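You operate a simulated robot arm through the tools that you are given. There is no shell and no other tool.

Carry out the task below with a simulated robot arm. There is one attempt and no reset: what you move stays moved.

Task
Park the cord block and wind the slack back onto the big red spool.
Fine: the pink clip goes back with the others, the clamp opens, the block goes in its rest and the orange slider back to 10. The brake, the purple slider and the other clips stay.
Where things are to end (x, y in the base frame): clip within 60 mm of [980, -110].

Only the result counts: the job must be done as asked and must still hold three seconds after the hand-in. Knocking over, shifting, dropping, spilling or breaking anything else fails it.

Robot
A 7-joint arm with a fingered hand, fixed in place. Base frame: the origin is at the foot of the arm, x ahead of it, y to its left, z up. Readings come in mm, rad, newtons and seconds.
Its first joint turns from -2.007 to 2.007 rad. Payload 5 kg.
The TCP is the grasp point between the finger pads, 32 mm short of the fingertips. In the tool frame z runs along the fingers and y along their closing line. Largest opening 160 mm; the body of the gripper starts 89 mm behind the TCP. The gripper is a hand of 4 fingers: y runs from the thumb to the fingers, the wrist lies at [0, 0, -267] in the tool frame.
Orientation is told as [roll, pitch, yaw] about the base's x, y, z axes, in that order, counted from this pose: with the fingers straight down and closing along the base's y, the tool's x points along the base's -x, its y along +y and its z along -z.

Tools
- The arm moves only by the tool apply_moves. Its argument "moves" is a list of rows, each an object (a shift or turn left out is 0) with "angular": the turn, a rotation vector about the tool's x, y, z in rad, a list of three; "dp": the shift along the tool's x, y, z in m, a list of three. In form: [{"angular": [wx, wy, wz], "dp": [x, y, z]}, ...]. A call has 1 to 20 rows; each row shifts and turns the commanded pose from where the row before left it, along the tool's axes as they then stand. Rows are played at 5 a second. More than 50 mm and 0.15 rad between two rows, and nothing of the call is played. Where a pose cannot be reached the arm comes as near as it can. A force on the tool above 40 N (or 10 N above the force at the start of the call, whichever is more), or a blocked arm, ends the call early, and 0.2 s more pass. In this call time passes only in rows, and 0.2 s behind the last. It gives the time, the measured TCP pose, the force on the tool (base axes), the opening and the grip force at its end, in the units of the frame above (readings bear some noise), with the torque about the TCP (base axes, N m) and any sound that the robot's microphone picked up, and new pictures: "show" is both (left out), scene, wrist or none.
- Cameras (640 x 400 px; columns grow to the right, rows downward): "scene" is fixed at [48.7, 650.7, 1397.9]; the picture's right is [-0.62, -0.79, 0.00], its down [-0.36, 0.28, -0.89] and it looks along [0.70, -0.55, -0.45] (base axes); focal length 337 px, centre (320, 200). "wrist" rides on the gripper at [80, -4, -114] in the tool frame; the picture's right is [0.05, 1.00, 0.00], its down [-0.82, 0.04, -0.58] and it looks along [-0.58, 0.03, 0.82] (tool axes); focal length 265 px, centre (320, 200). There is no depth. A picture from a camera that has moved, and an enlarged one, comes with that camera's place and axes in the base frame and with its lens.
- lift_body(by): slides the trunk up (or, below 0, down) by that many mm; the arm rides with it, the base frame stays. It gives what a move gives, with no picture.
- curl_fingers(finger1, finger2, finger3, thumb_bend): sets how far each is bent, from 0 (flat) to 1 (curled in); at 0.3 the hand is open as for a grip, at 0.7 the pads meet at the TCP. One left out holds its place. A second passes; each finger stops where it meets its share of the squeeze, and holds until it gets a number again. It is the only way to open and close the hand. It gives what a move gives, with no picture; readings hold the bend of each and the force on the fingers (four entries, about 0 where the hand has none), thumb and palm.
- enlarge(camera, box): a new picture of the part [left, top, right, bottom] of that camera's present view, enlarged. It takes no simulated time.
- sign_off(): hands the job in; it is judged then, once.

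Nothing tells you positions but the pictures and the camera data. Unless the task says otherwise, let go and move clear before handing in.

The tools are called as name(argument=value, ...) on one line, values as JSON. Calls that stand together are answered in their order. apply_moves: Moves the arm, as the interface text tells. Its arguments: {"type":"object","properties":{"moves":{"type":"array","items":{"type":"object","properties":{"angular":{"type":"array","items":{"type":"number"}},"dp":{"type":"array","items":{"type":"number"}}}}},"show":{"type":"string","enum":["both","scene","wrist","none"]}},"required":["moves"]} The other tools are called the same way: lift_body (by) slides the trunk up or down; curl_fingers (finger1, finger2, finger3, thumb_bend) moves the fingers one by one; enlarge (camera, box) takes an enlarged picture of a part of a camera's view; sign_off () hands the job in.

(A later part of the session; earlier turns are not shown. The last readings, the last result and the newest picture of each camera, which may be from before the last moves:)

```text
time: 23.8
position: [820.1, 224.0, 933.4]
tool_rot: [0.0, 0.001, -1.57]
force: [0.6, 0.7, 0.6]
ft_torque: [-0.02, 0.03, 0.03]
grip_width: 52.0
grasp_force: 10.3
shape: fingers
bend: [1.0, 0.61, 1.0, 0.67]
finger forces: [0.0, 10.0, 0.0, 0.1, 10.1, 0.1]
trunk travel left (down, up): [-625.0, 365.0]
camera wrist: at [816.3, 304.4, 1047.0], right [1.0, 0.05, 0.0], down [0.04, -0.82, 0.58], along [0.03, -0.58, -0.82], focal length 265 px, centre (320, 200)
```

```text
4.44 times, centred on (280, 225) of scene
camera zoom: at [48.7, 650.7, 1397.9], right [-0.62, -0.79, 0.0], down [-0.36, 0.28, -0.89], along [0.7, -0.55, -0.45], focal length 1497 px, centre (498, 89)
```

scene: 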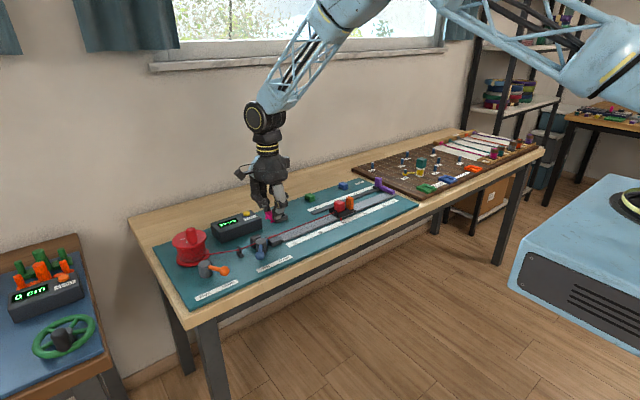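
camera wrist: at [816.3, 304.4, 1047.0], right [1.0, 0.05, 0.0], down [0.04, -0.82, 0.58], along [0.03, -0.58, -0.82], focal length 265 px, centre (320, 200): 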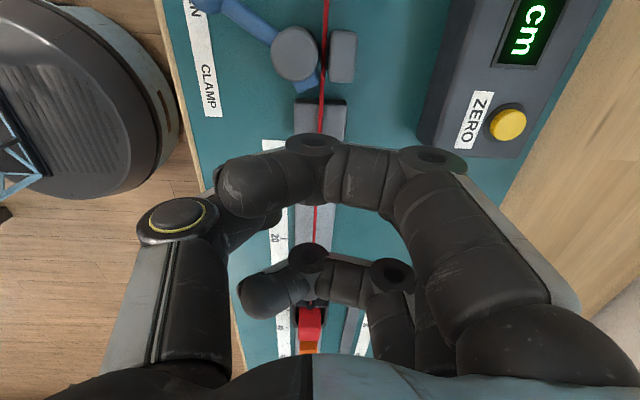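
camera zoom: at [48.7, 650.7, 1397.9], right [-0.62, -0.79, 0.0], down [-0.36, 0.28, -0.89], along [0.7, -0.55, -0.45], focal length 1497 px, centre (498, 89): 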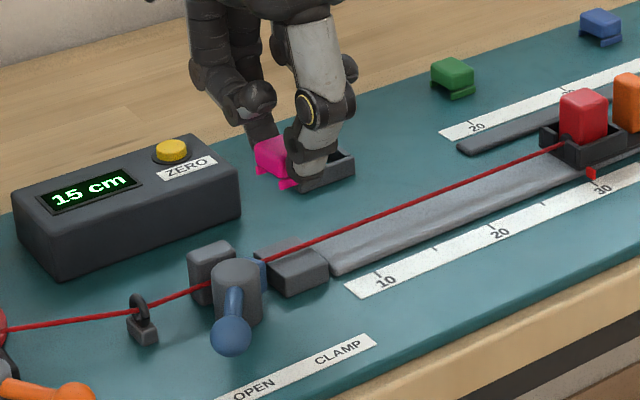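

The clip is free and the cord stays taut. I'll carry it up and over toward (962, -111), the gap between the green and blue clips.

apply_moves(moves=[{"dp": [0, 0, -0.035]}, {"dp": [-0.042, 0.01, 0]}, {"dp": [-0.042, 0.018, 0]}, {"dp": [-0.042, 0.018, 0]}, {"dp": [-0.042, 0.018, 0]}, {"dp": [-0.042, 0.018, 0]}, {"dp": [-0.042, 0.018, 0]}, {"dp": [-0.042, 0.018, 0]}, {"dp": [-0.04, 0.018, 0]}], show="both")

enlarge(camera="scene", box=[280, 140, 400, 220])

```text
time: 25.8
position: [956.7, -111.5, 966.4]
tool_rot: [0.0, 0.001, -1.57]
force: [0.7, -0.7, 0.0]
ft_torque: [0.03, -0.01, 0.04]
grip_width: 52.3
grasp_force: 10.0
shape: fingers
bend: [1.0, 0.61, 1.0, 0.67]
finger forces: [0.0, 9.8, 0.1, 0.0, 9.8, 0.0]
trunk travel left (down, up): [-625.0, 365.0]
camera wrist: at [952.9, -31.6, 1080.4], right [1.0, 0.05, 0.0], down [0.04, -0.82, 0.58], along [0.03, -0.58, -0.82], focal length 265 px, centre (320, 200)
```

scene: 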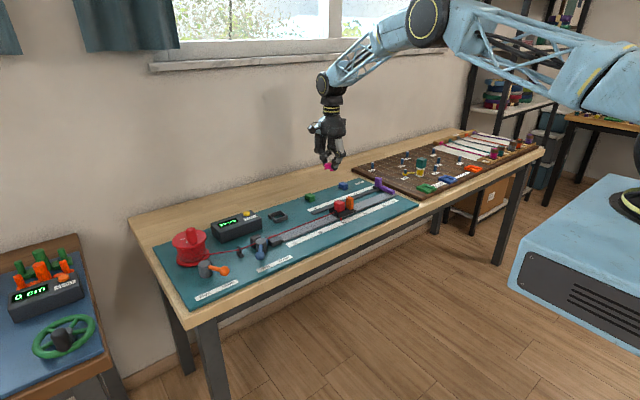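
wrist: 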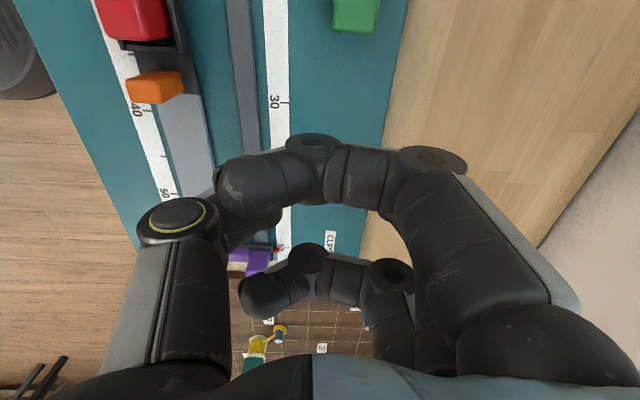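

```text
5.00 times, centred on (340, 180) of scene
camera zoom: at [48.7, 650.7, 1397.9], right [-0.62, -0.79, 0.0], down [-0.36, 0.28, -0.89], along [0.7, -0.55, -0.45], focal length 1684 px, centre (220, 300)
```

zoom: 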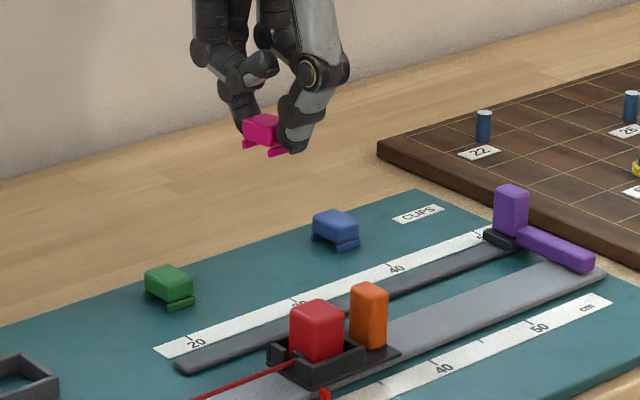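

I'm over the gap between the green and blue clips. I'll descend in stages.

apply_moves(moves=[{"dp": [0, 0.004, 0.025]}, {"dp": [0, 0, 0.025]}, {"dp": [0, 0, 0.025]}, {"dp": [0, 0, 0.02]}], show="wrist")

enlarge(camera="scene", box=[280, 140, 400, 220])

```text
time: 26.8
position: [960.7, -106.5, 873.5]
tool_rot: [-0.001, 0.002, -1.571]
force: [1.0, 0.1, -0.8]
ft_torque: [0.01, -0.01, -0.01]
grip_width: 52.2
grasp_force: 9.6
shape: fingers
bend: [1.0, 0.61, 1.0, 0.67]
finger forces: [0.1, 9.8, 0.1, 0.1, 9.8, 0.0]
trunk travel left (down, up): [-625.0, 365.0]
camera wrist: at [956.7, -27.7, 987.0], right [1.0, 0.05, 0.0], down [0.04, -0.82, 0.58], along [0.03, -0.58, -0.82], focal length 265 px, centre (320, 200)
```

wrist: 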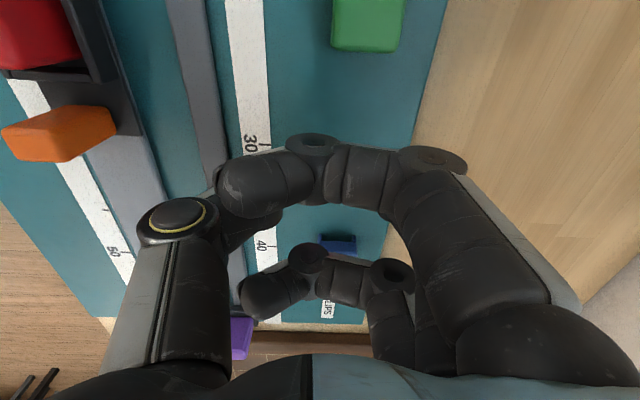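

```text
5.00 times, centred on (340, 180) of scene
camera zoom: at [48.7, 650.7, 1397.9], right [-0.62, -0.79, 0.0], down [-0.36, 0.28, -0.89], along [0.7, -0.55, -0.45], focal length 1684 px, centre (220, 300)
```

zoom: 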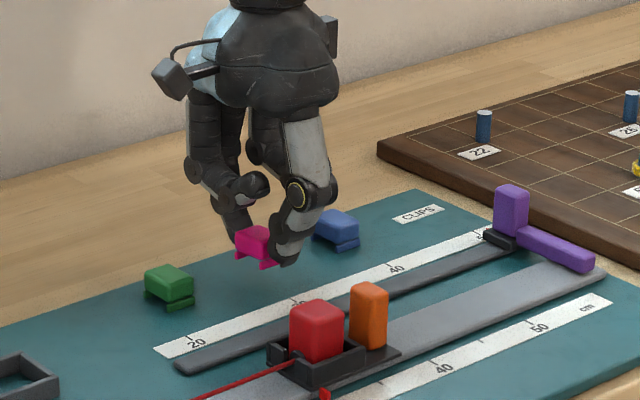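

apply_moves(moves=[{"dp": [0, 0, 0.005]}, {"dp": [0, 0, 0.004]}, {"dp": [0, 0, 0.003]}, {"dp": [0, 0, 0.002]}], show="none")

enlarge(camera="scene", box=[300, 170, 360, 220])

```text
time: 27.8
position: [960.5, -108.4, 859.7]
tool_rot: [0.0, 0.001, -1.571]
force: [0.7, 1.0, -0.2]
ft_torque: [-0.01, -0.01, 0.0]
grip_width: 52.4
grasp_force: 9.7
shape: fingers
bend: [1.0, 0.61, 1.0, 0.67]
finger forces: [0.0, 9.8, 0.0, 0.0, 9.8, 0.0]
trunk travel left (down, up): [-625.0, 365.0]
```

```text
8.00 times, centred on (330, 195) of scene
camera zoom: at [48.7, 650.7, 1397.9], right [-0.62, -0.79, 0.0], down [-0.36, 0.28, -0.89], along [0.7, -0.55, -0.45], focal length 2695 px, centre (240, 240)
```

zoom: 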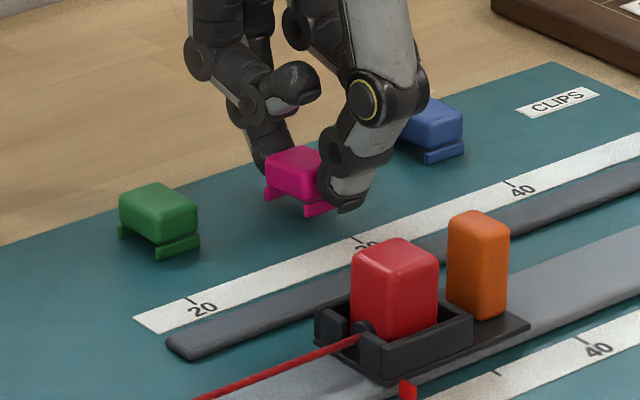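

There's no contact yet, so I'll keep lowering in small steps.

apply_moves(moves=[{"dp": [0, 0, 0.003]}, {"dp": [0, 0, 0.002]}, {"dp": [0, 0, 0.002]}], show="none")

enlarge(camera="scene", box=[300, 170, 360, 220])

```text
time: 28.6
position: [960.0, -106.9, 855.0]
tool_rot: [0.002, 0.002, -1.569]
force: [-2.0, 0.4, 10.0]
ft_torque: [0.01, -0.13, 0.03]
grip_width: 52.2
grasp_force: 12.1
shape: fingers
bend: [1.0, 0.63, 1.0, 0.67]
finger forces: [0.0, 10.9, 0.0, 0.0, 13.1, 0.0]
trunk travel left (down, up): [-625.0, 365.0]
```

```text
8.00 times, centred on (330, 195) of scene
camera zoom: at [48.7, 650.7, 1397.9], right [-0.62, -0.79, 0.0], down [-0.36, 0.28, -0.89], along [0.7, -0.55, -0.45], focal length 2695 px, centre (240, 240)
```

zoom: 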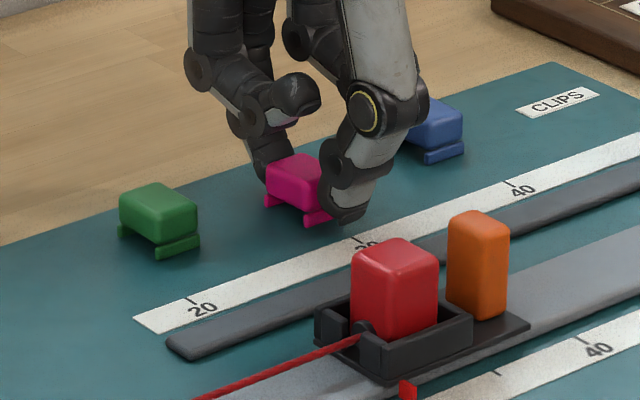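

It has touched down with about 10 N. I'll relieve it slightly and open the pinch.

apply_moves(moves=[{"dp": [0, 0, -0.002]}], show="none")

curl_fingers(finger2=0.58, thumb_bend=0.6)

curl_fingers(finger2=0.5, thumb_bend=0.5)

enlarge(camera="scene", box=[300, 170, 360, 220])

```text
time: 29.0
position: [959.4, -107.4, 854.4]
tool_rot: [0.001, 0.0, -1.571]
force: [0.2, -0.5, 7.0]
ft_torque: [0.0, -0.15, 0.0]
grip_width: 51.9
grasp_force: 11.5
shape: fingers
bend: [1.0, 0.63, 1.0, 0.67]
finger forces: [0.0, 10.8, 0.0, 0.0, 11.4, 0.0]
trunk travel left (down, up): [-625.0, 365.0]
```

```text
time: 30.0
position: [959.4, -107.0, 854.9]
tool_rot: [0.0, 0.001, -1.57]
force: [0.4, -0.1, -0.6]
ft_torque: [0.03, 0.0, 0.01]
grip_width: 55.3
grasp_force: 0.0
shape: fingers
bend: [1.0, 0.57, 1.0, 0.6]
finger forces: [0.0, 0.0, 0.1, 0.1, 0.0, 0.1]
trunk travel left (down, up): [-625.0, 365.0]
```

```text
time: 31.0
position: [958.4, -107.9, 854.6]
tool_rot: [-0.001, 0.002, -1.571]
force: [-0.1, -0.4, 0.7]
ft_torque: [0.03, 0.0, 0.02]
grip_width: 61.7
grasp_force: 0.1
shape: fingers
bend: [1.0, 0.5, 1.0, 0.5]
finger forces: [0.0, 0.1, 0.0, 0.0, 0.1, 0.0]
trunk travel left (down, up): [-625.0, 365.0]
```

```text
8.00 times, centred on (330, 195) of scene
camera zoom: at [48.7, 650.7, 1397.9], right [-0.62, -0.79, 0.0], down [-0.36, 0.28, -0.89], along [0.7, -0.55, -0.45], focal length 2695 px, centre (240, 240)
```

zoom: 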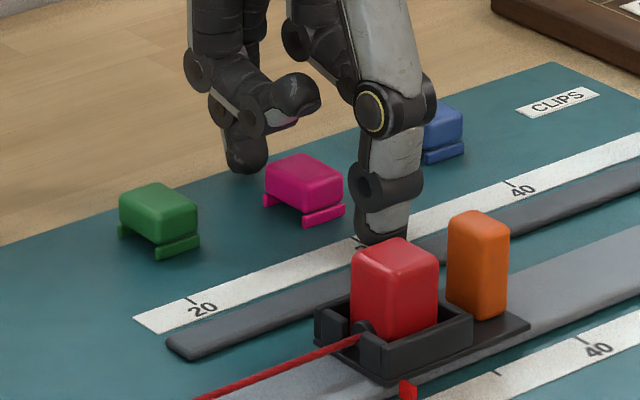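

The pink clip is down and upright near (962, -107). I'll lift clear, open the hand, and look at the block.

apply_moves(moves=[{"dp": [0, 0, -0.04]}, {"dp": [0, 0, -0.045]}, {"dp": [0, -0.02, -0.045]}, {"dp": [0.03, -0.035, -0.01]}, {"dp": [0.03, -0.035, 0]}, {"dp": [0.03, -0.03, 0]}, {"dp": [0.02, -0.02, 0]}], show="none")

curl_fingers(finger1=0.3, finger2=0.3, finger3=0.3, thumb_bend=0.3)

apply_moves(moves=[{"dp": [0, 0, 0]}], show="both")

enlarge(camera="wrist", box=[220, 110, 420, 235])

```text
time: 32.6
position: [822.8, 4.6, 992.7]
tool_rot: [-0.002, 0.001, -1.572]
force: [0.3, 0.3, 0.5]
ft_torque: [0.02, -0.01, -0.02]
grip_width: 62.0
grasp_force: 0.1
shape: fingers
bend: [1.0, 0.5, 1.0, 0.5]
finger forces: [0.0, 0.1, 0.0, 0.0, 0.1, 0.1]
trunk travel left (down, up): [-625.0, 365.0]
```

```text
time: 33.6
position: [823.1, 3.5, 993.3]
tool_rot: [0.001, 0.001, -1.57]
force: [-0.4, -0.3, -0.2]
ft_torque: [-0.05, -0.02, -0.01]
grip_width: 170.1
grasp_force: 0.1
shape: fingers
bend: [0.3, 0.3, 0.3, 0.3]
finger forces: [0.1, 0.0, 0.0, 0.0, 0.0, 0.0]
trunk travel left (down, up): [-625.0, 365.0]
```

```text
time: 34.0
position: [822.4, 3.2, 992.4]
tool_rot: [-0.001, 0.001, -1.569]
force: [-0.5, 0.0, -0.2]
ft_torque: [0.03, 0.01, 0.01]
grip_width: 169.9
grasp_force: 0.0
shape: fingers
bend: [0.3, 0.3, 0.3, 0.3]
finger forces: [0.0, 0.0, 0.1, 0.0, 0.0, 0.1]
trunk travel left (down, up): [-625.0, 365.0]
camera wrist: at [818.8, 83.0, 1105.6], right [1.0, 0.05, 0.0], down [0.04, -0.82, 0.58], along [0.03, -0.58, -0.82], focal length 265 px, centre (320, 200)
```

scene: 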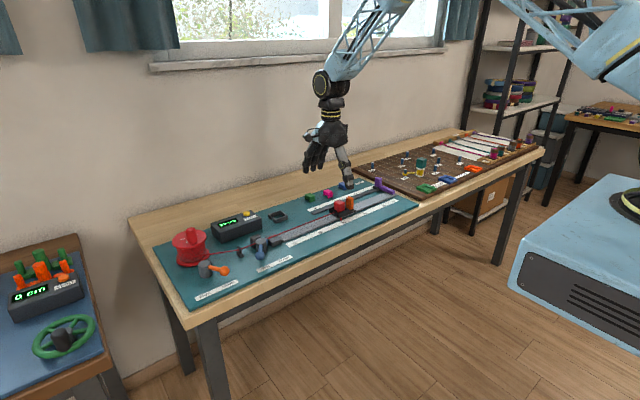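
wrist: 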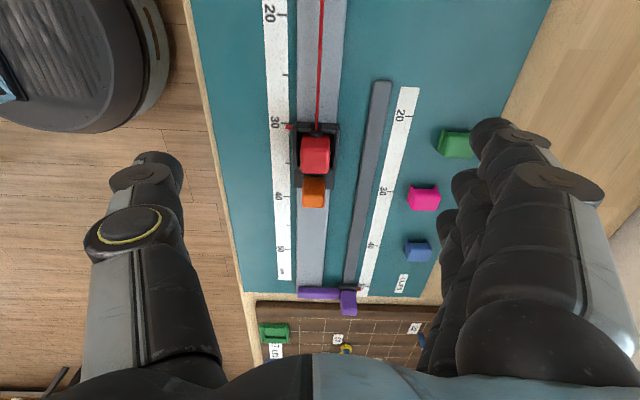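

```text
3.20 times, centred on (320, 172) of wrist
camera zoom: at [818.8, 83.0, 1105.6], right [1.0, 0.05, 0.0], down [0.04, -0.82, 0.58], along [0.03, -0.58, -0.82], focal length 849 px, centre (320, 288)
```

zoom: 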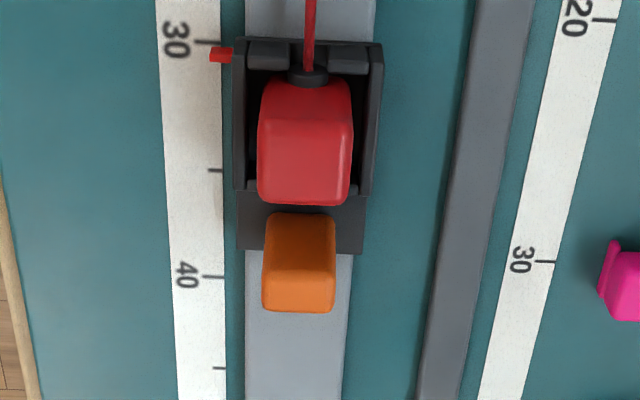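

I can see the block well: about 30 × 30 mm, centre near (821, -37), top at z ≈ 866, standing about 24 mm above the tray walls. I'll measure the rest from above before picking it up.

apply_moves(moves=[{"dp": [0.035, 0.02, 0]}, {"dp": [0.035, 0.02, 0]}, {"dp": [0.035, 0.02, 0]}, {"dp": [0.035, 0.02, 0]}, {"dp": [0.035, 0.015, 0]}], show="wrist")

enlarge(camera="wrist", box=[240, 120, 400, 220])

enlarge(camera="scene", box=[250, 195, 310, 235])

```text
time: 35.2
position: [920.3, 177.4, 994.0]
tool_rot: [0.001, 0.0, -1.57]
force: [-1.6, -0.3, -0.5]
ft_torque: [-0.05, 0.01, -0.01]
grip_width: 169.9
grasp_force: 0.0
shape: fingers
bend: [0.3, 0.3, 0.3, 0.3]
finger forces: [0.1, 0.0, 0.0, 0.0, 0.0, 0.0]
trunk travel left (down, up): [-625.0, 365.0]
camera wrist: at [916.0, 256.6, 1107.3], right [1.0, 0.05, 0.0], down [0.04, -0.82, 0.58], along [0.03, -0.58, -0.82], focal length 265 px, centre (320, 200)
```

wrist: 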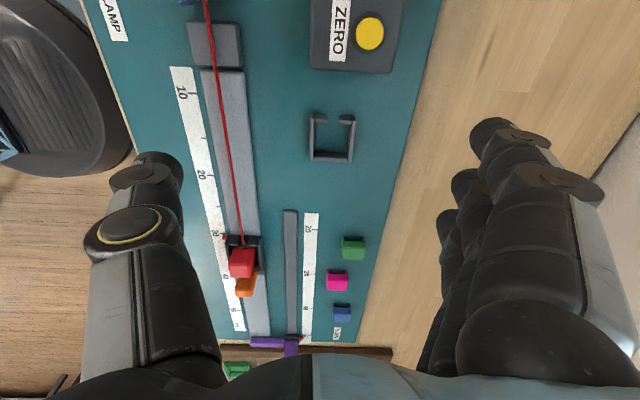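

```text
4.00 times, centred on (320, 170) of wrist
camera zoom: at [916.0, 256.6, 1107.3], right [1.0, 0.05, 0.0], down [0.04, -0.82, 0.58], along [0.03, -0.58, -0.82], focal length 1062 px, centre (320, 320)
```

zoom: 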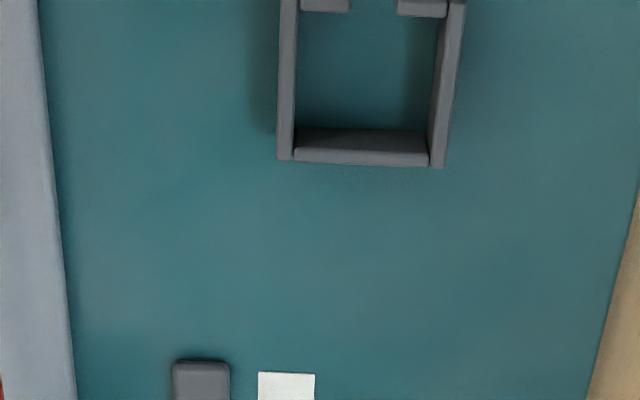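

```text
10.00 times, centred on (280, 215) of scene
camera zoom: at [48.7, 650.7, 1397.9], right [-0.62, -0.79, 0.0], down [-0.36, 0.28, -0.89], along [0.7, -0.55, -0.45], focal length 3369 px, centre (720, 50)
```

zoom: 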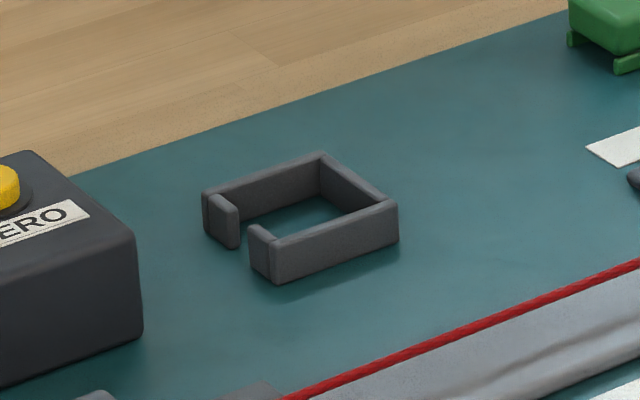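

enlarge(camera="wrist", box=[280, 100, 376, 170])

```text
5.71 times, centred on (328, 135) of wrist
camera zoom: at [916.0, 256.6, 1107.3], right [1.0, 0.05, 0.0], down [0.04, -0.82, 0.58], along [0.03, -0.58, -0.82], focal length 1517 px, centre (274, 571)
```

zoom: 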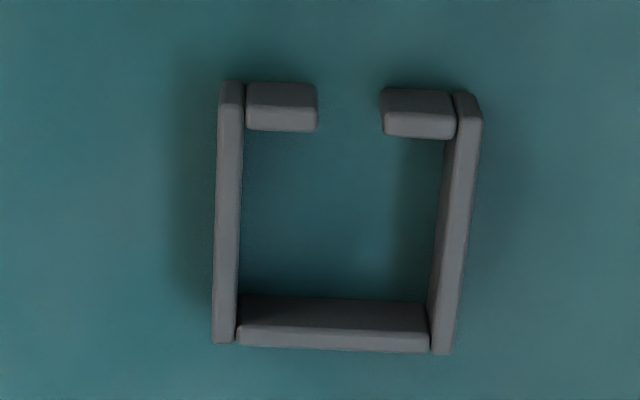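

The rest's inner area is about 38 × 40 mm, centred near (935, 142), with its cord gap on the +y side, so the block goes in without turning. I'll go back to the slim pinch and move over the block.

curl_fingers(finger1=1.0, finger2=0.5, finger3=1.0, thumb_bend=0.5)

apply_moves(moves=[{"dp": [-0.0357, -0.0165, 0]}, {"dp": [-0.0357, -0.0165, 0]}, {"dp": [-0.0357, -0.0165, 0]}, {"dp": [-0.0357, -0.0165, 0]}, {"dp": [-0.0357, -0.0165, 0]}, {"dp": [-0.0357, -0.0165, 0]}, {"dp": [0, 0, 0.03]}, {"dp": [0, 0, 0.03]}], show="both")

enlarge(camera="scene", box=[300, 160, 380, 220])

```text
time: 36.2
position: [918.3, 174.8, 994.3]
tool_rot: [0.001, 0.001, -1.571]
force: [0.3, 0.0, 0.0]
ft_torque: [0.0, 0.0, 0.03]
grip_width: 62.3
grasp_force: 0.1
shape: fingers
bend: [1.0, 0.5, 1.0, 0.5]
finger forces: [0.0, 0.0, 0.0, 0.1, 0.0, 0.0]
trunk travel left (down, up): [-625.0, 365.0]
```

```text
time: 38.0
position: [814.7, -37.3, 935.7]
tool_rot: [0.001, 0.002, -1.57]
force: [-0.3, -0.6, 0.4]
ft_torque: [0.01, 0.02, 0.01]
grip_width: 62.1
grasp_force: 0.0
shape: fingers
bend: [1.0, 0.5, 1.0, 0.5]
finger forces: [0.0, 0.0, 0.0, 0.0, 0.0, 0.0]
trunk travel left (down, up): [-625.0, 365.0]
camera wrist: at [812.0, 43.2, 1048.8], right [1.0, 0.05, 0.0], down [0.04, -0.82, 0.58], along [0.03, -0.58, -0.82], focal length 265 px, centre (320, 200)
```

scene: 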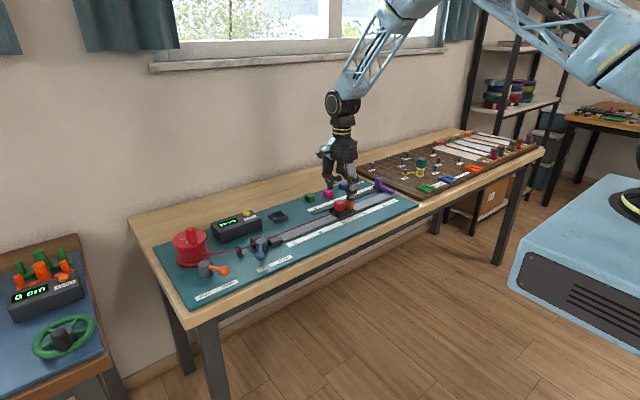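
wrist: 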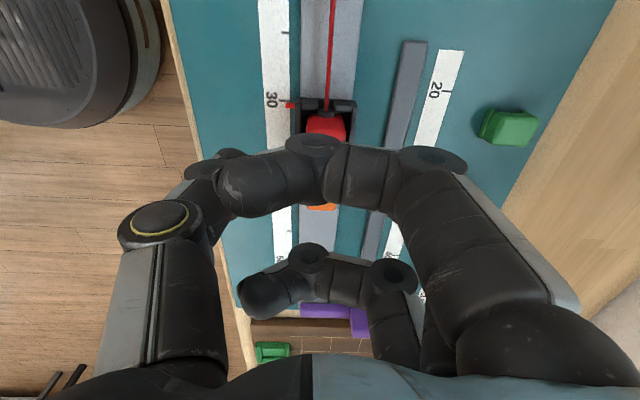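

```text
6.67 times, centred on (340, 190) of scene
camera zoom: at [48.7, 650.7, 1397.9], right [-0.62, -0.79, 0.0], down [-0.36, 0.28, -0.89], along [0.7, -0.55, -0.45], focal length 2246 px, centre (187, 267)
```

zoom: 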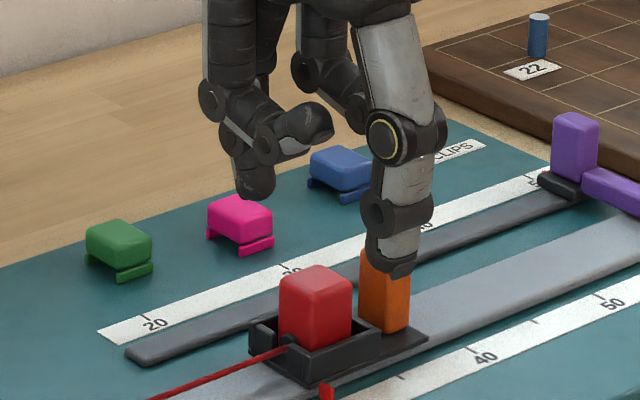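

apply_moves(moves=[{"dp": [0, 0.006, 0.02]}, {"dp": [0, 0, 0.015]}, {"dp": [0, 0, 0.01]}], show="wrist")

enlarge(camera="scene", box=[310, 180, 370, 225])

```text
time: 38.8
position: [822.3, -36.6, 891.9]
tool_rot: [0.001, 0.002, -1.57]
force: [-0.1, -0.1, -0.1]
ft_torque: [0.02, -0.01, 0.01]
grip_width: 62.3
grasp_force: 0.0
shape: fingers
bend: [1.0, 0.5, 1.0, 0.5]
finger forces: [0.0, 0.0, 0.0, 0.0, 0.0, 0.0]
trunk travel left (down, up): [-625.0, 365.0]
camera wrist: at [818.2, 43.6, 1004.9], right [1.0, 0.05, 0.0], down [0.04, -0.82, 0.58], along [0.03, -0.58, -0.82], focal length 265 px, centre (320, 200)
```

wrist: 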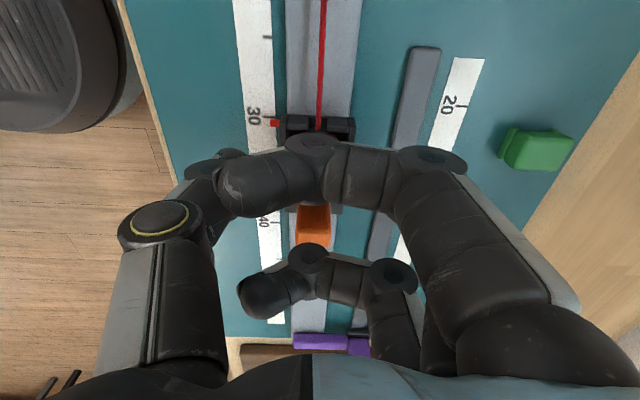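

```text
8.89 times, centred on (340, 202) of scene
camera zoom: at [48.7, 650.7, 1397.9], right [-0.62, -0.79, 0.0], down [-0.36, 0.28, -0.89], along [0.7, -0.55, -0.45], focal length 2995 px, centre (142, 178)
```

zoom: 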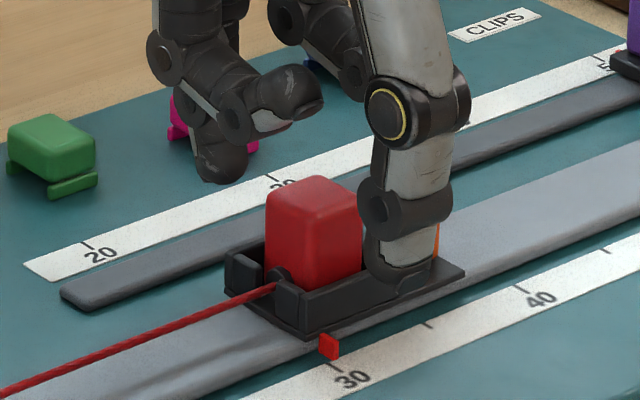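

The thumb is just outside the tray and its tip is about level with the wall top. I'll raise 2 mm for safety and close in stages.

apply_moves(moves=[{"dp": [0, -0.001, -0.002]}], show="none")

curl_fingers(finger2=0.6, thumb_bend=0.6)

enlarge(camera="scene", box=[310, 180, 370, 225])

```text
time: 39.2
position: [820.0, -36.3, 892.4]
tool_rot: [-0.001, 0.002, -1.57]
force: [-0.6, 0.0, -0.2]
ft_torque: [0.01, 0.02, -0.01]
grip_width: 62.1
grasp_force: 0.1
shape: fingers
bend: [1.0, 0.5, 1.0, 0.5]
finger forces: [0.0, 0.1, 0.0, 0.0, 0.0, 0.0]
trunk travel left (down, up): [-625.0, 365.0]
```

```text
time: 40.2
position: [821.9, -35.6, 893.0]
tool_rot: [0.001, 0.001, -1.569]
force: [-0.2, -0.8, 0.4]
ft_torque: [0.01, 0.05, 0.03]
grip_width: 55.4
grasp_force: 0.0
shape: fingers
bend: [1.0, 0.6, 1.0, 0.6]
finger forces: [0.0, 0.0, 0.1, 0.0, 0.0, 0.0]
trunk travel left (down, up): [-625.0, 365.0]
```

```text
8.89 times, centred on (340, 202) of scene
camera zoom: at [48.7, 650.7, 1397.9], right [-0.62, -0.79, 0.0], down [-0.36, 0.28, -0.89], along [0.7, -0.55, -0.45], focal length 2995 px, centre (142, 178)
```

zoom: 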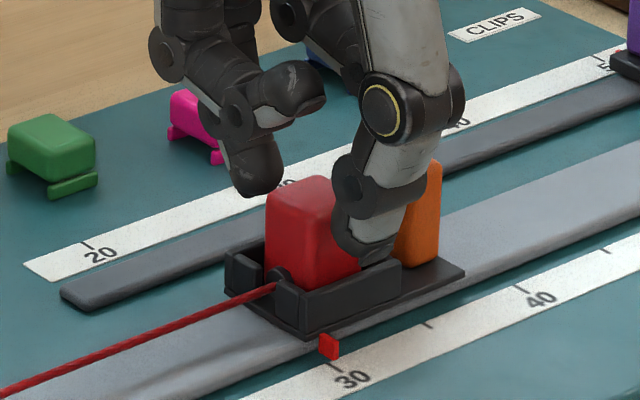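

The thumb tip is above the tray wall and near the block, so I'll close the rest of the way.

curl_fingers(finger2=0.66, thumb_bend=0.66)

enlarge(camera="scene", box=[310, 180, 370, 225])

```text
time: 41.2
position: [820.7, -36.3, 893.5]
tool_rot: [0.002, 0.003, -1.57]
force: [0.6, -0.5, 0.5]
ft_torque: [0.0, 0.02, -0.02]
grip_width: 53.0
grasp_force: 4.0
shape: fingers
bend: [1.0, 0.63, 1.0, 0.65]
finger forces: [0.0, 4.0, 0.0, 0.0, 3.9, 0.0]
trunk travel left (down, up): [-625.0, 365.0]
```

```text
8.89 times, centred on (340, 202) of scene
camera zoom: at [48.7, 650.7, 1397.9], right [-0.62, -0.79, 0.0], down [-0.36, 0.28, -0.89], along [0.7, -0.55, -0.45], focal length 2995 px, centre (142, 178)
```

zoom: 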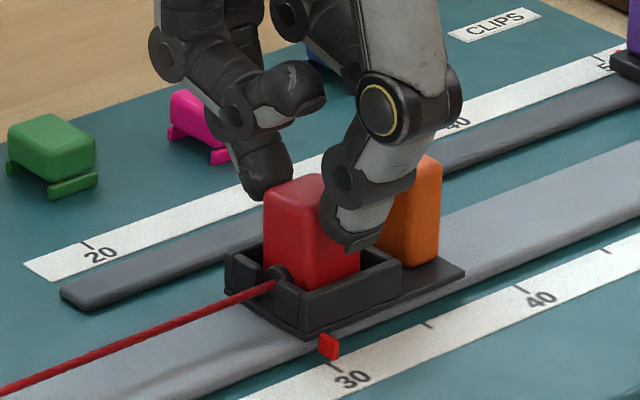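

The contact is a little high on the block. I'll reopen, lower 5 mm, and grip again.

curl_fingers(finger2=0.58, thumb_bend=0.58)

apply_moves(moves=[{"dp": [0, 0, 0.003]}, {"dp": [0, 0, 0.003]}], show="none")

curl_fingers(finger2=0.7, thumb_bend=0.7)

enlarge(camera="scene", box=[310, 180, 370, 225])

```text
time: 42.2
position: [819.6, -35.7, 893.1]
tool_rot: [-0.001, 0.003, -1.571]
force: [-0.4, -0.4, 0.1]
ft_torque: [-0.03, 0.02, 0.01]
grip_width: 57.0
grasp_force: 0.2
shape: fingers
bend: [1.0, 0.57, 1.0, 0.57]
finger forces: [0.0, 0.0, 0.0, 0.1, 0.1, 0.1]
trunk travel left (down, up): [-625.0, 365.0]
```

```text
time: 42.8
position: [821.7, -35.7, 885.8]
tool_rot: [0.0, 0.002, -1.572]
force: [0.2, 1.2, 0.4]
ft_torque: [0.01, -0.01, 0.01]
grip_width: 57.0
grasp_force: 0.1
shape: fingers
bend: [1.0, 0.57, 1.0, 0.57]
finger forces: [0.1, 0.1, 0.0, 0.1, 0.0, 0.1]
trunk travel left (down, up): [-625.0, 365.0]
```

```text
time: 43.8
position: [820.8, -37.1, 887.4]
tool_rot: [0.0, 0.003, -1.57]
force: [0.2, 0.1, -0.3]
ft_torque: [-0.01, 0.01, 0.0]
grip_width: 51.9
grasp_force: 9.1
shape: fingers
bend: [1.0, 0.63, 1.0, 0.67]
finger forces: [0.1, 9.1, 0.0, 0.0, 9.1, 0.0]
trunk travel left (down, up): [-625.0, 365.0]
```

```text
8.89 times, centred on (340, 202) of scene
camera zoom: at [48.7, 650.7, 1397.9], right [-0.62, -0.79, 0.0], down [-0.36, 0.28, -0.89], along [0.7, -0.55, -0.45], focal length 2995 px, centre (142, 178)
```

zoom: 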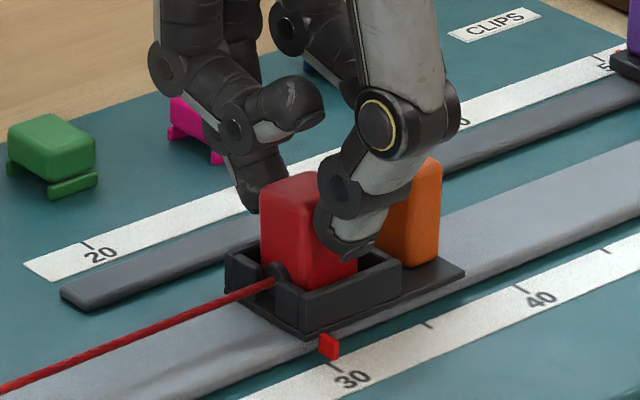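

The grip is good at 9 N per side. I'll squeeze a bit more and lift straight up slowly.

curl_fingers(finger2=0.73, thumb_bend=0.73)

apply_moves(moves=[{"dp": [0, 0, -0.005]}, {"dp": [0, 0, -0.007]}, {"dp": [0, 0, -0.008]}, {"dp": [0.002, 0, -0.01]}, {"dp": [0.004, 0, -0.012]}], show="both")

enlarge(camera="scene", box=[290, 160, 380, 225])

```text
time: 44.8
position: [822.1, -36.3, 886.1]
tool_rot: [-0.001, 0.0, -1.57]
force: [0.2, -0.1, 0.4]
ft_torque: [0.01, 0.02, 0.01]
grip_width: 50.7
grasp_force: 10.3
shape: fingers
bend: [1.0, 0.62, 1.0, 0.69]
finger forces: [0.1, 10.3, 0.2, 0.0, 10.2, 0.0]
trunk travel left (down, up): [-625.0, 365.0]
```

```text
time: 46.0
position: [820.1, -33.6, 929.9]
tool_rot: [0.0, 0.002, -1.571]
force: [-0.2, 0.2, -0.4]
ft_torque: [0.04, -0.03, 0.01]
grip_width: 51.0
grasp_force: 10.3
shape: fingers
bend: [1.0, 0.62, 1.0, 0.69]
finger forces: [0.0, 10.2, 0.1, 0.0, 10.1, 0.0]
trunk travel left (down, up): [-625.0, 365.0]
camera wrist: at [816.1, 46.1, 1042.7], right [1.0, 0.05, 0.0], down [0.04, -0.82, 0.58], along [0.03, -0.58, -0.82], focal length 265 px, centre (320, 200)
```

scene: 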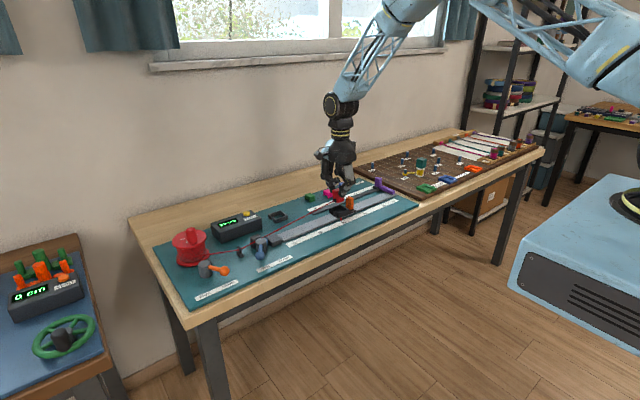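
wrist: 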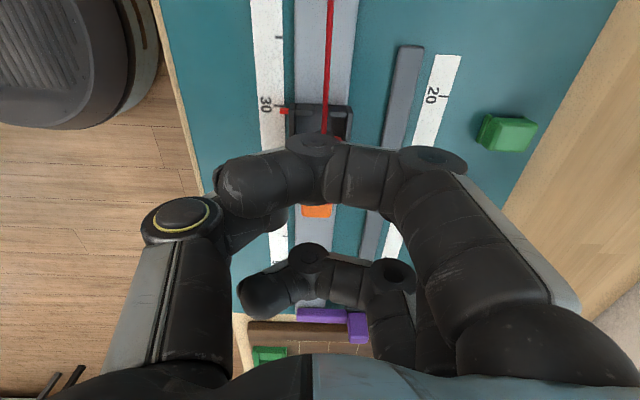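

```text
6.15 times, centred on (335, 192) of scene
camera zoom: at [48.7, 650.7, 1397.9], right [-0.62, -0.79, 0.0], down [-0.36, 0.28, -0.89], along [0.7, -0.55, -0.45], focal length 2073 px, centre (228, 246)
```

zoom: 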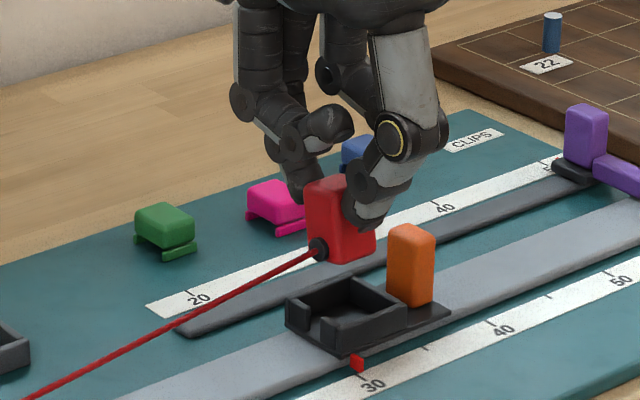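

The block is out of the tray and hanging straight, with the cord attached on its +y side. I'll raise and carry it over the rest.

apply_moves(moves=[{"dp": [0.005, 0, -0.02]}, {"dp": [0.034, 0.023, 0]}, {"dp": [0.034, 0.023, 0]}, {"dp": [0.034, 0.023, 0]}, {"dp": [0.034, 0.023, 0]}, {"dp": [0.035, 0.023, 0]}], show="both")

enlarge(camera="scene", box=[230, 175, 330, 245])

```text
time: 47.4
position: [938.1, 145.8, 946.6]
tool_rot: [-0.002, -0.001, -1.57]
force: [-0.2, 0.6, -1.4]
ft_torque: [0.02, -0.03, 0.01]
grip_width: 51.0
grasp_force: 10.0
shape: fingers
bend: [1.0, 0.62, 1.0, 0.69]
finger forces: [0.0, 10.2, 0.0, 0.0, 10.1, 0.1]
trunk travel left (down, up): [-625.0, 365.0]
camera wrist: at [934.7, 225.9, 1059.5], right [1.0, 0.05, 0.0], down [0.04, -0.82, 0.58], along [0.03, -0.58, -0.82], focal length 265 px, centre (320, 200)
```

scene: 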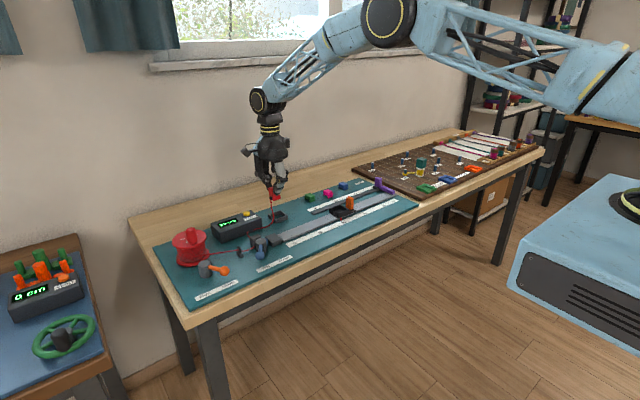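
wrist: 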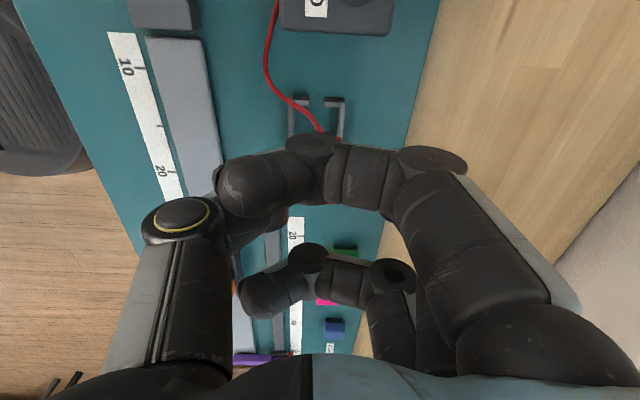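

```text
5.71 times, centred on (280, 210) of scene
camera zoom: at [48.7, 650.7, 1397.9], right [-0.62, -0.79, 0.0], down [-0.36, 0.28, -0.89], along [0.7, -0.55, -0.45], focal length 1925 px, centre (549, 143)
```

zoom: 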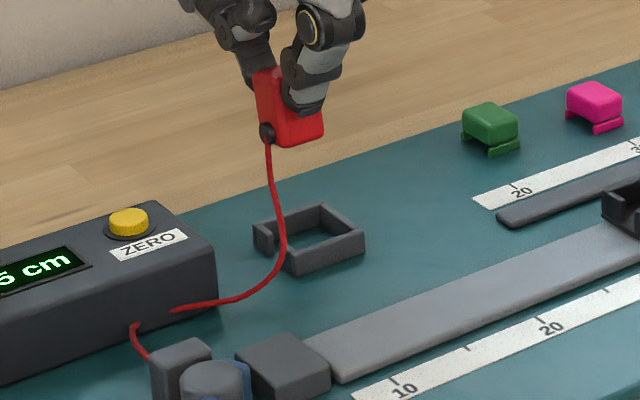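

The cord has gone slack and drapes freely. The block may have tilted a little in the grip, so I'll look closer before lowering it.

enlarge(camera="scene", box=[255, 175, 300, 205])

enlarge(camera="scene", box=[220, 205, 300, 265])

enlarge(camera="wrist", box=[230, 0, 420, 150])

```text
13.33 times, centred on (278, 190) of scene
camera zoom: at [48.7, 650.7, 1397.9], right [-0.62, -0.79, 0.0], down [-0.36, 0.28, -0.89], along [0.7, -0.55, -0.45], focal length 4492 px, centre (887, 333)
```

zoom: 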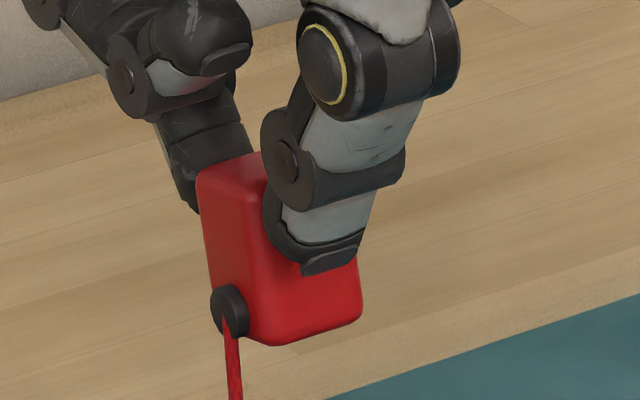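

```text
6.67 times, centred on (260, 235) of scene
camera zoom: at [48.7, 650.7, 1397.9], right [-0.62, -0.79, 0.0], down [-0.36, 0.28, -0.89], along [0.7, -0.55, -0.45], focal length 2246 px, centre (720, -33)
```

zoom: 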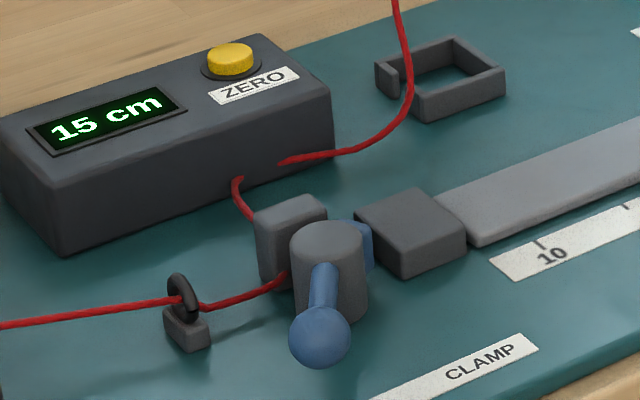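

```text
2.67 times, centred on (325, 75) of wrist
camera zoom: at [934.7, 225.9, 1059.5], right [1.0, 0.05, 0.0], down [0.04, -0.82, 0.58], along [0.03, -0.58, -0.82], focal length 708 px, centre (307, 533)
```

zoom: 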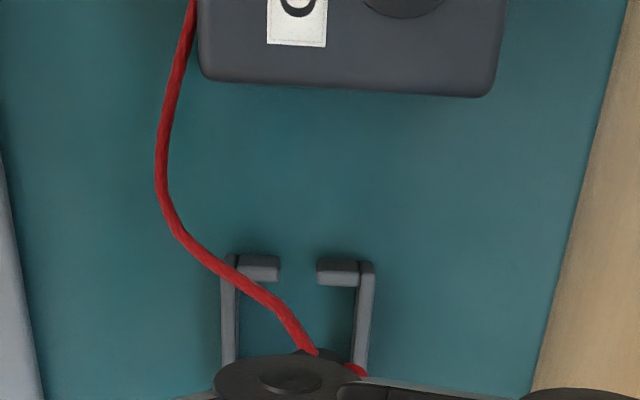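

The block has tilted about 7° in the grip, with its +y side low from the cord's weight. That still fits the rest, which has about 4 mm of clearance per side. I'll nudge x and descend to just above the walls.

apply_moves(moves=[{"dp": [0, -0.003, 0.02]}, {"dp": [0, 0, 0.018]}, {"dp": [0, 0, 0.015]}], show="wrist")

enlarge(camera="scene", box=[250, 185, 310, 230])

```text
time: 48.2
position: [935.1, 144.1, 893.2]
tool_rot: [0.003, 0.001, -1.569]
force: [-0.4, 0.3, -0.8]
ft_torque: [0.06, 0.01, 0.01]
grip_width: 50.8
grasp_force: 10.7
shape: fingers
bend: [1.0, 0.62, 1.0, 0.69]
finger forces: [0.0, 10.1, 0.0, 0.0, 10.2, 0.1]
trunk travel left (down, up): [-625.0, 365.0]
camera wrist: at [931.6, 224.3, 1007.0], right [1.0, 0.05, 0.0], down [0.04, -0.82, 0.58], along [0.03, -0.58, -0.82], focal length 265 px, centre (320, 200)
```

wrist: 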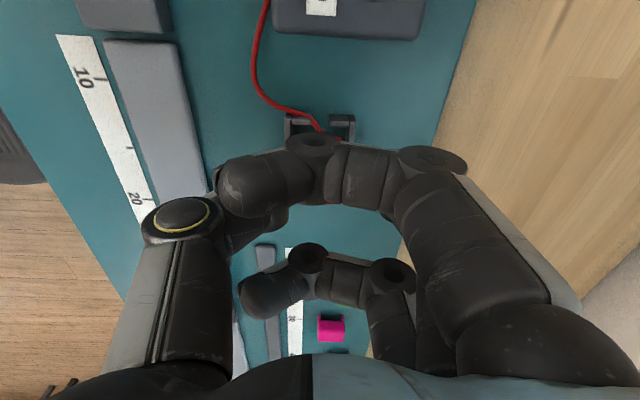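

```text
8.89 times, centred on (280, 208) of scene
camera zoom: at [48.7, 650.7, 1397.9], right [-0.62, -0.79, 0.0], down [-0.36, 0.28, -0.89], along [0.7, -0.55, -0.45], focal length 2995 px, centre (676, 133)
```

zoom: 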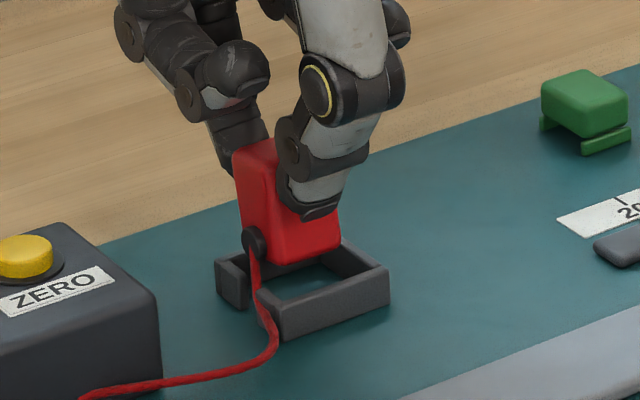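

enlarge(camera="scene", box=[266, 196, 296, 224])

```text
14.29 times, centred on (281, 210) of scene
camera zoom: at [48.7, 650.7, 1397.9], right [-0.62, -0.79, 0.0], down [-0.36, 0.28, -0.89], along [0.7, -0.55, -0.45], focal length 4813 px, centre (877, 57)
```

zoom: 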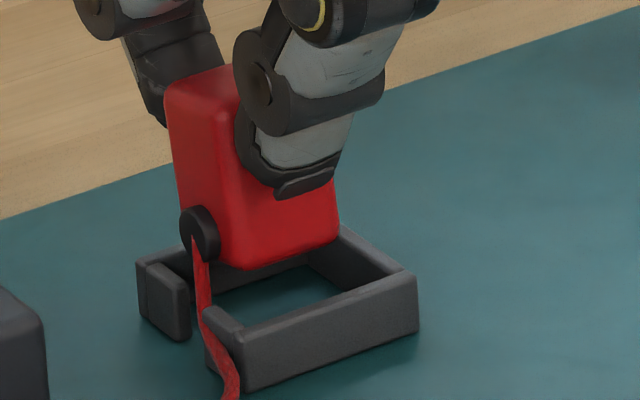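

The block's bottom is at z ≈ 841 and about 4 mm too far toward +y. I'll shift -4 mm in y and lower it into the rest.

apply_moves(moves=[{"dp": [-0.004, 0, 0.003]}, {"dp": [0, 0, 0.004]}, {"dp": [0, 0, 0.004]}, {"dp": [0, 0, 0.004]}], show="none")

enlarge(camera="scene", box=[266, 196, 296, 224])

```text
time: 49.2
position: [934.0, 141.6, 880.0]
tool_rot: [-0.001, 0.002, -1.57]
force: [-0.4, 0.2, -1.3]
ft_torque: [0.02, 0.01, -0.02]
grip_width: 51.2
grasp_force: 10.1
shape: fingers
bend: [1.0, 0.62, 1.0, 0.69]
finger forces: [0.0, 10.1, 0.0, 0.0, 10.1, 0.0]
trunk travel left (down, up): [-625.0, 365.0]
```

```text
14.29 times, centred on (281, 210) of scene
camera zoom: at [48.7, 650.7, 1397.9], right [-0.62, -0.79, 0.0], down [-0.36, 0.28, -0.89], along [0.7, -0.55, -0.45], focal length 4813 px, centre (877, 57)
```

zoom: 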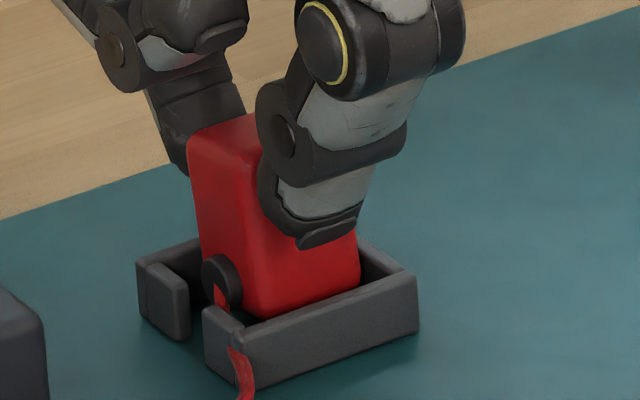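

The block is entering the rest cleanly and its cord knob lines up with the gap. I'll keep lowering until it touches down.

apply_moves(moves=[{"dp": [0, 0, 0.004]}, {"dp": [0, 0, 0.004]}, {"dp": [0, 0, 0.003]}], show="none")

enlarge(camera="scene", box=[266, 196, 296, 224])

```text
time: 50.0
position: [932.3, 139.5, 871.9]
tool_rot: [0.003, 0.001, -1.571]
force: [-6.1, -0.3, 18.1]
ft_torque: [0.0, 0.08, -0.01]
grip_width: 50.6
grasp_force: 14.3
shape: fingers
bend: [1.0, 0.63, 1.0, 0.69]
finger forces: [0.0, 10.2, 0.0, 0.0, 18.8, 0.0]
trunk travel left (down, up): [-625.0, 365.0]
```

```text
14.29 times, centred on (281, 210) of scene
camera zoom: at [48.7, 650.7, 1397.9], right [-0.62, -0.79, 0.0], down [-0.36, 0.28, -0.89], along [0.7, -0.55, -0.45], focal length 4813 px, centre (877, 57)
```

zoom: 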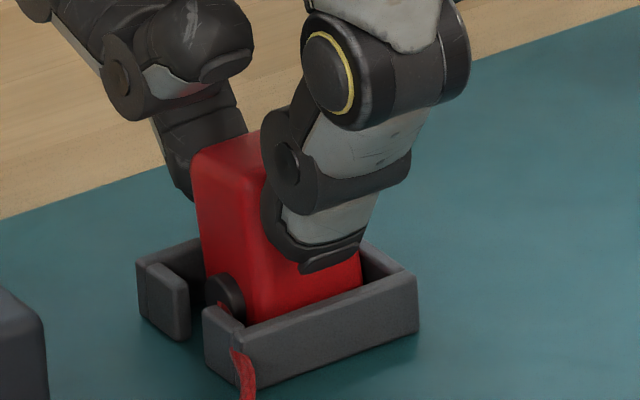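

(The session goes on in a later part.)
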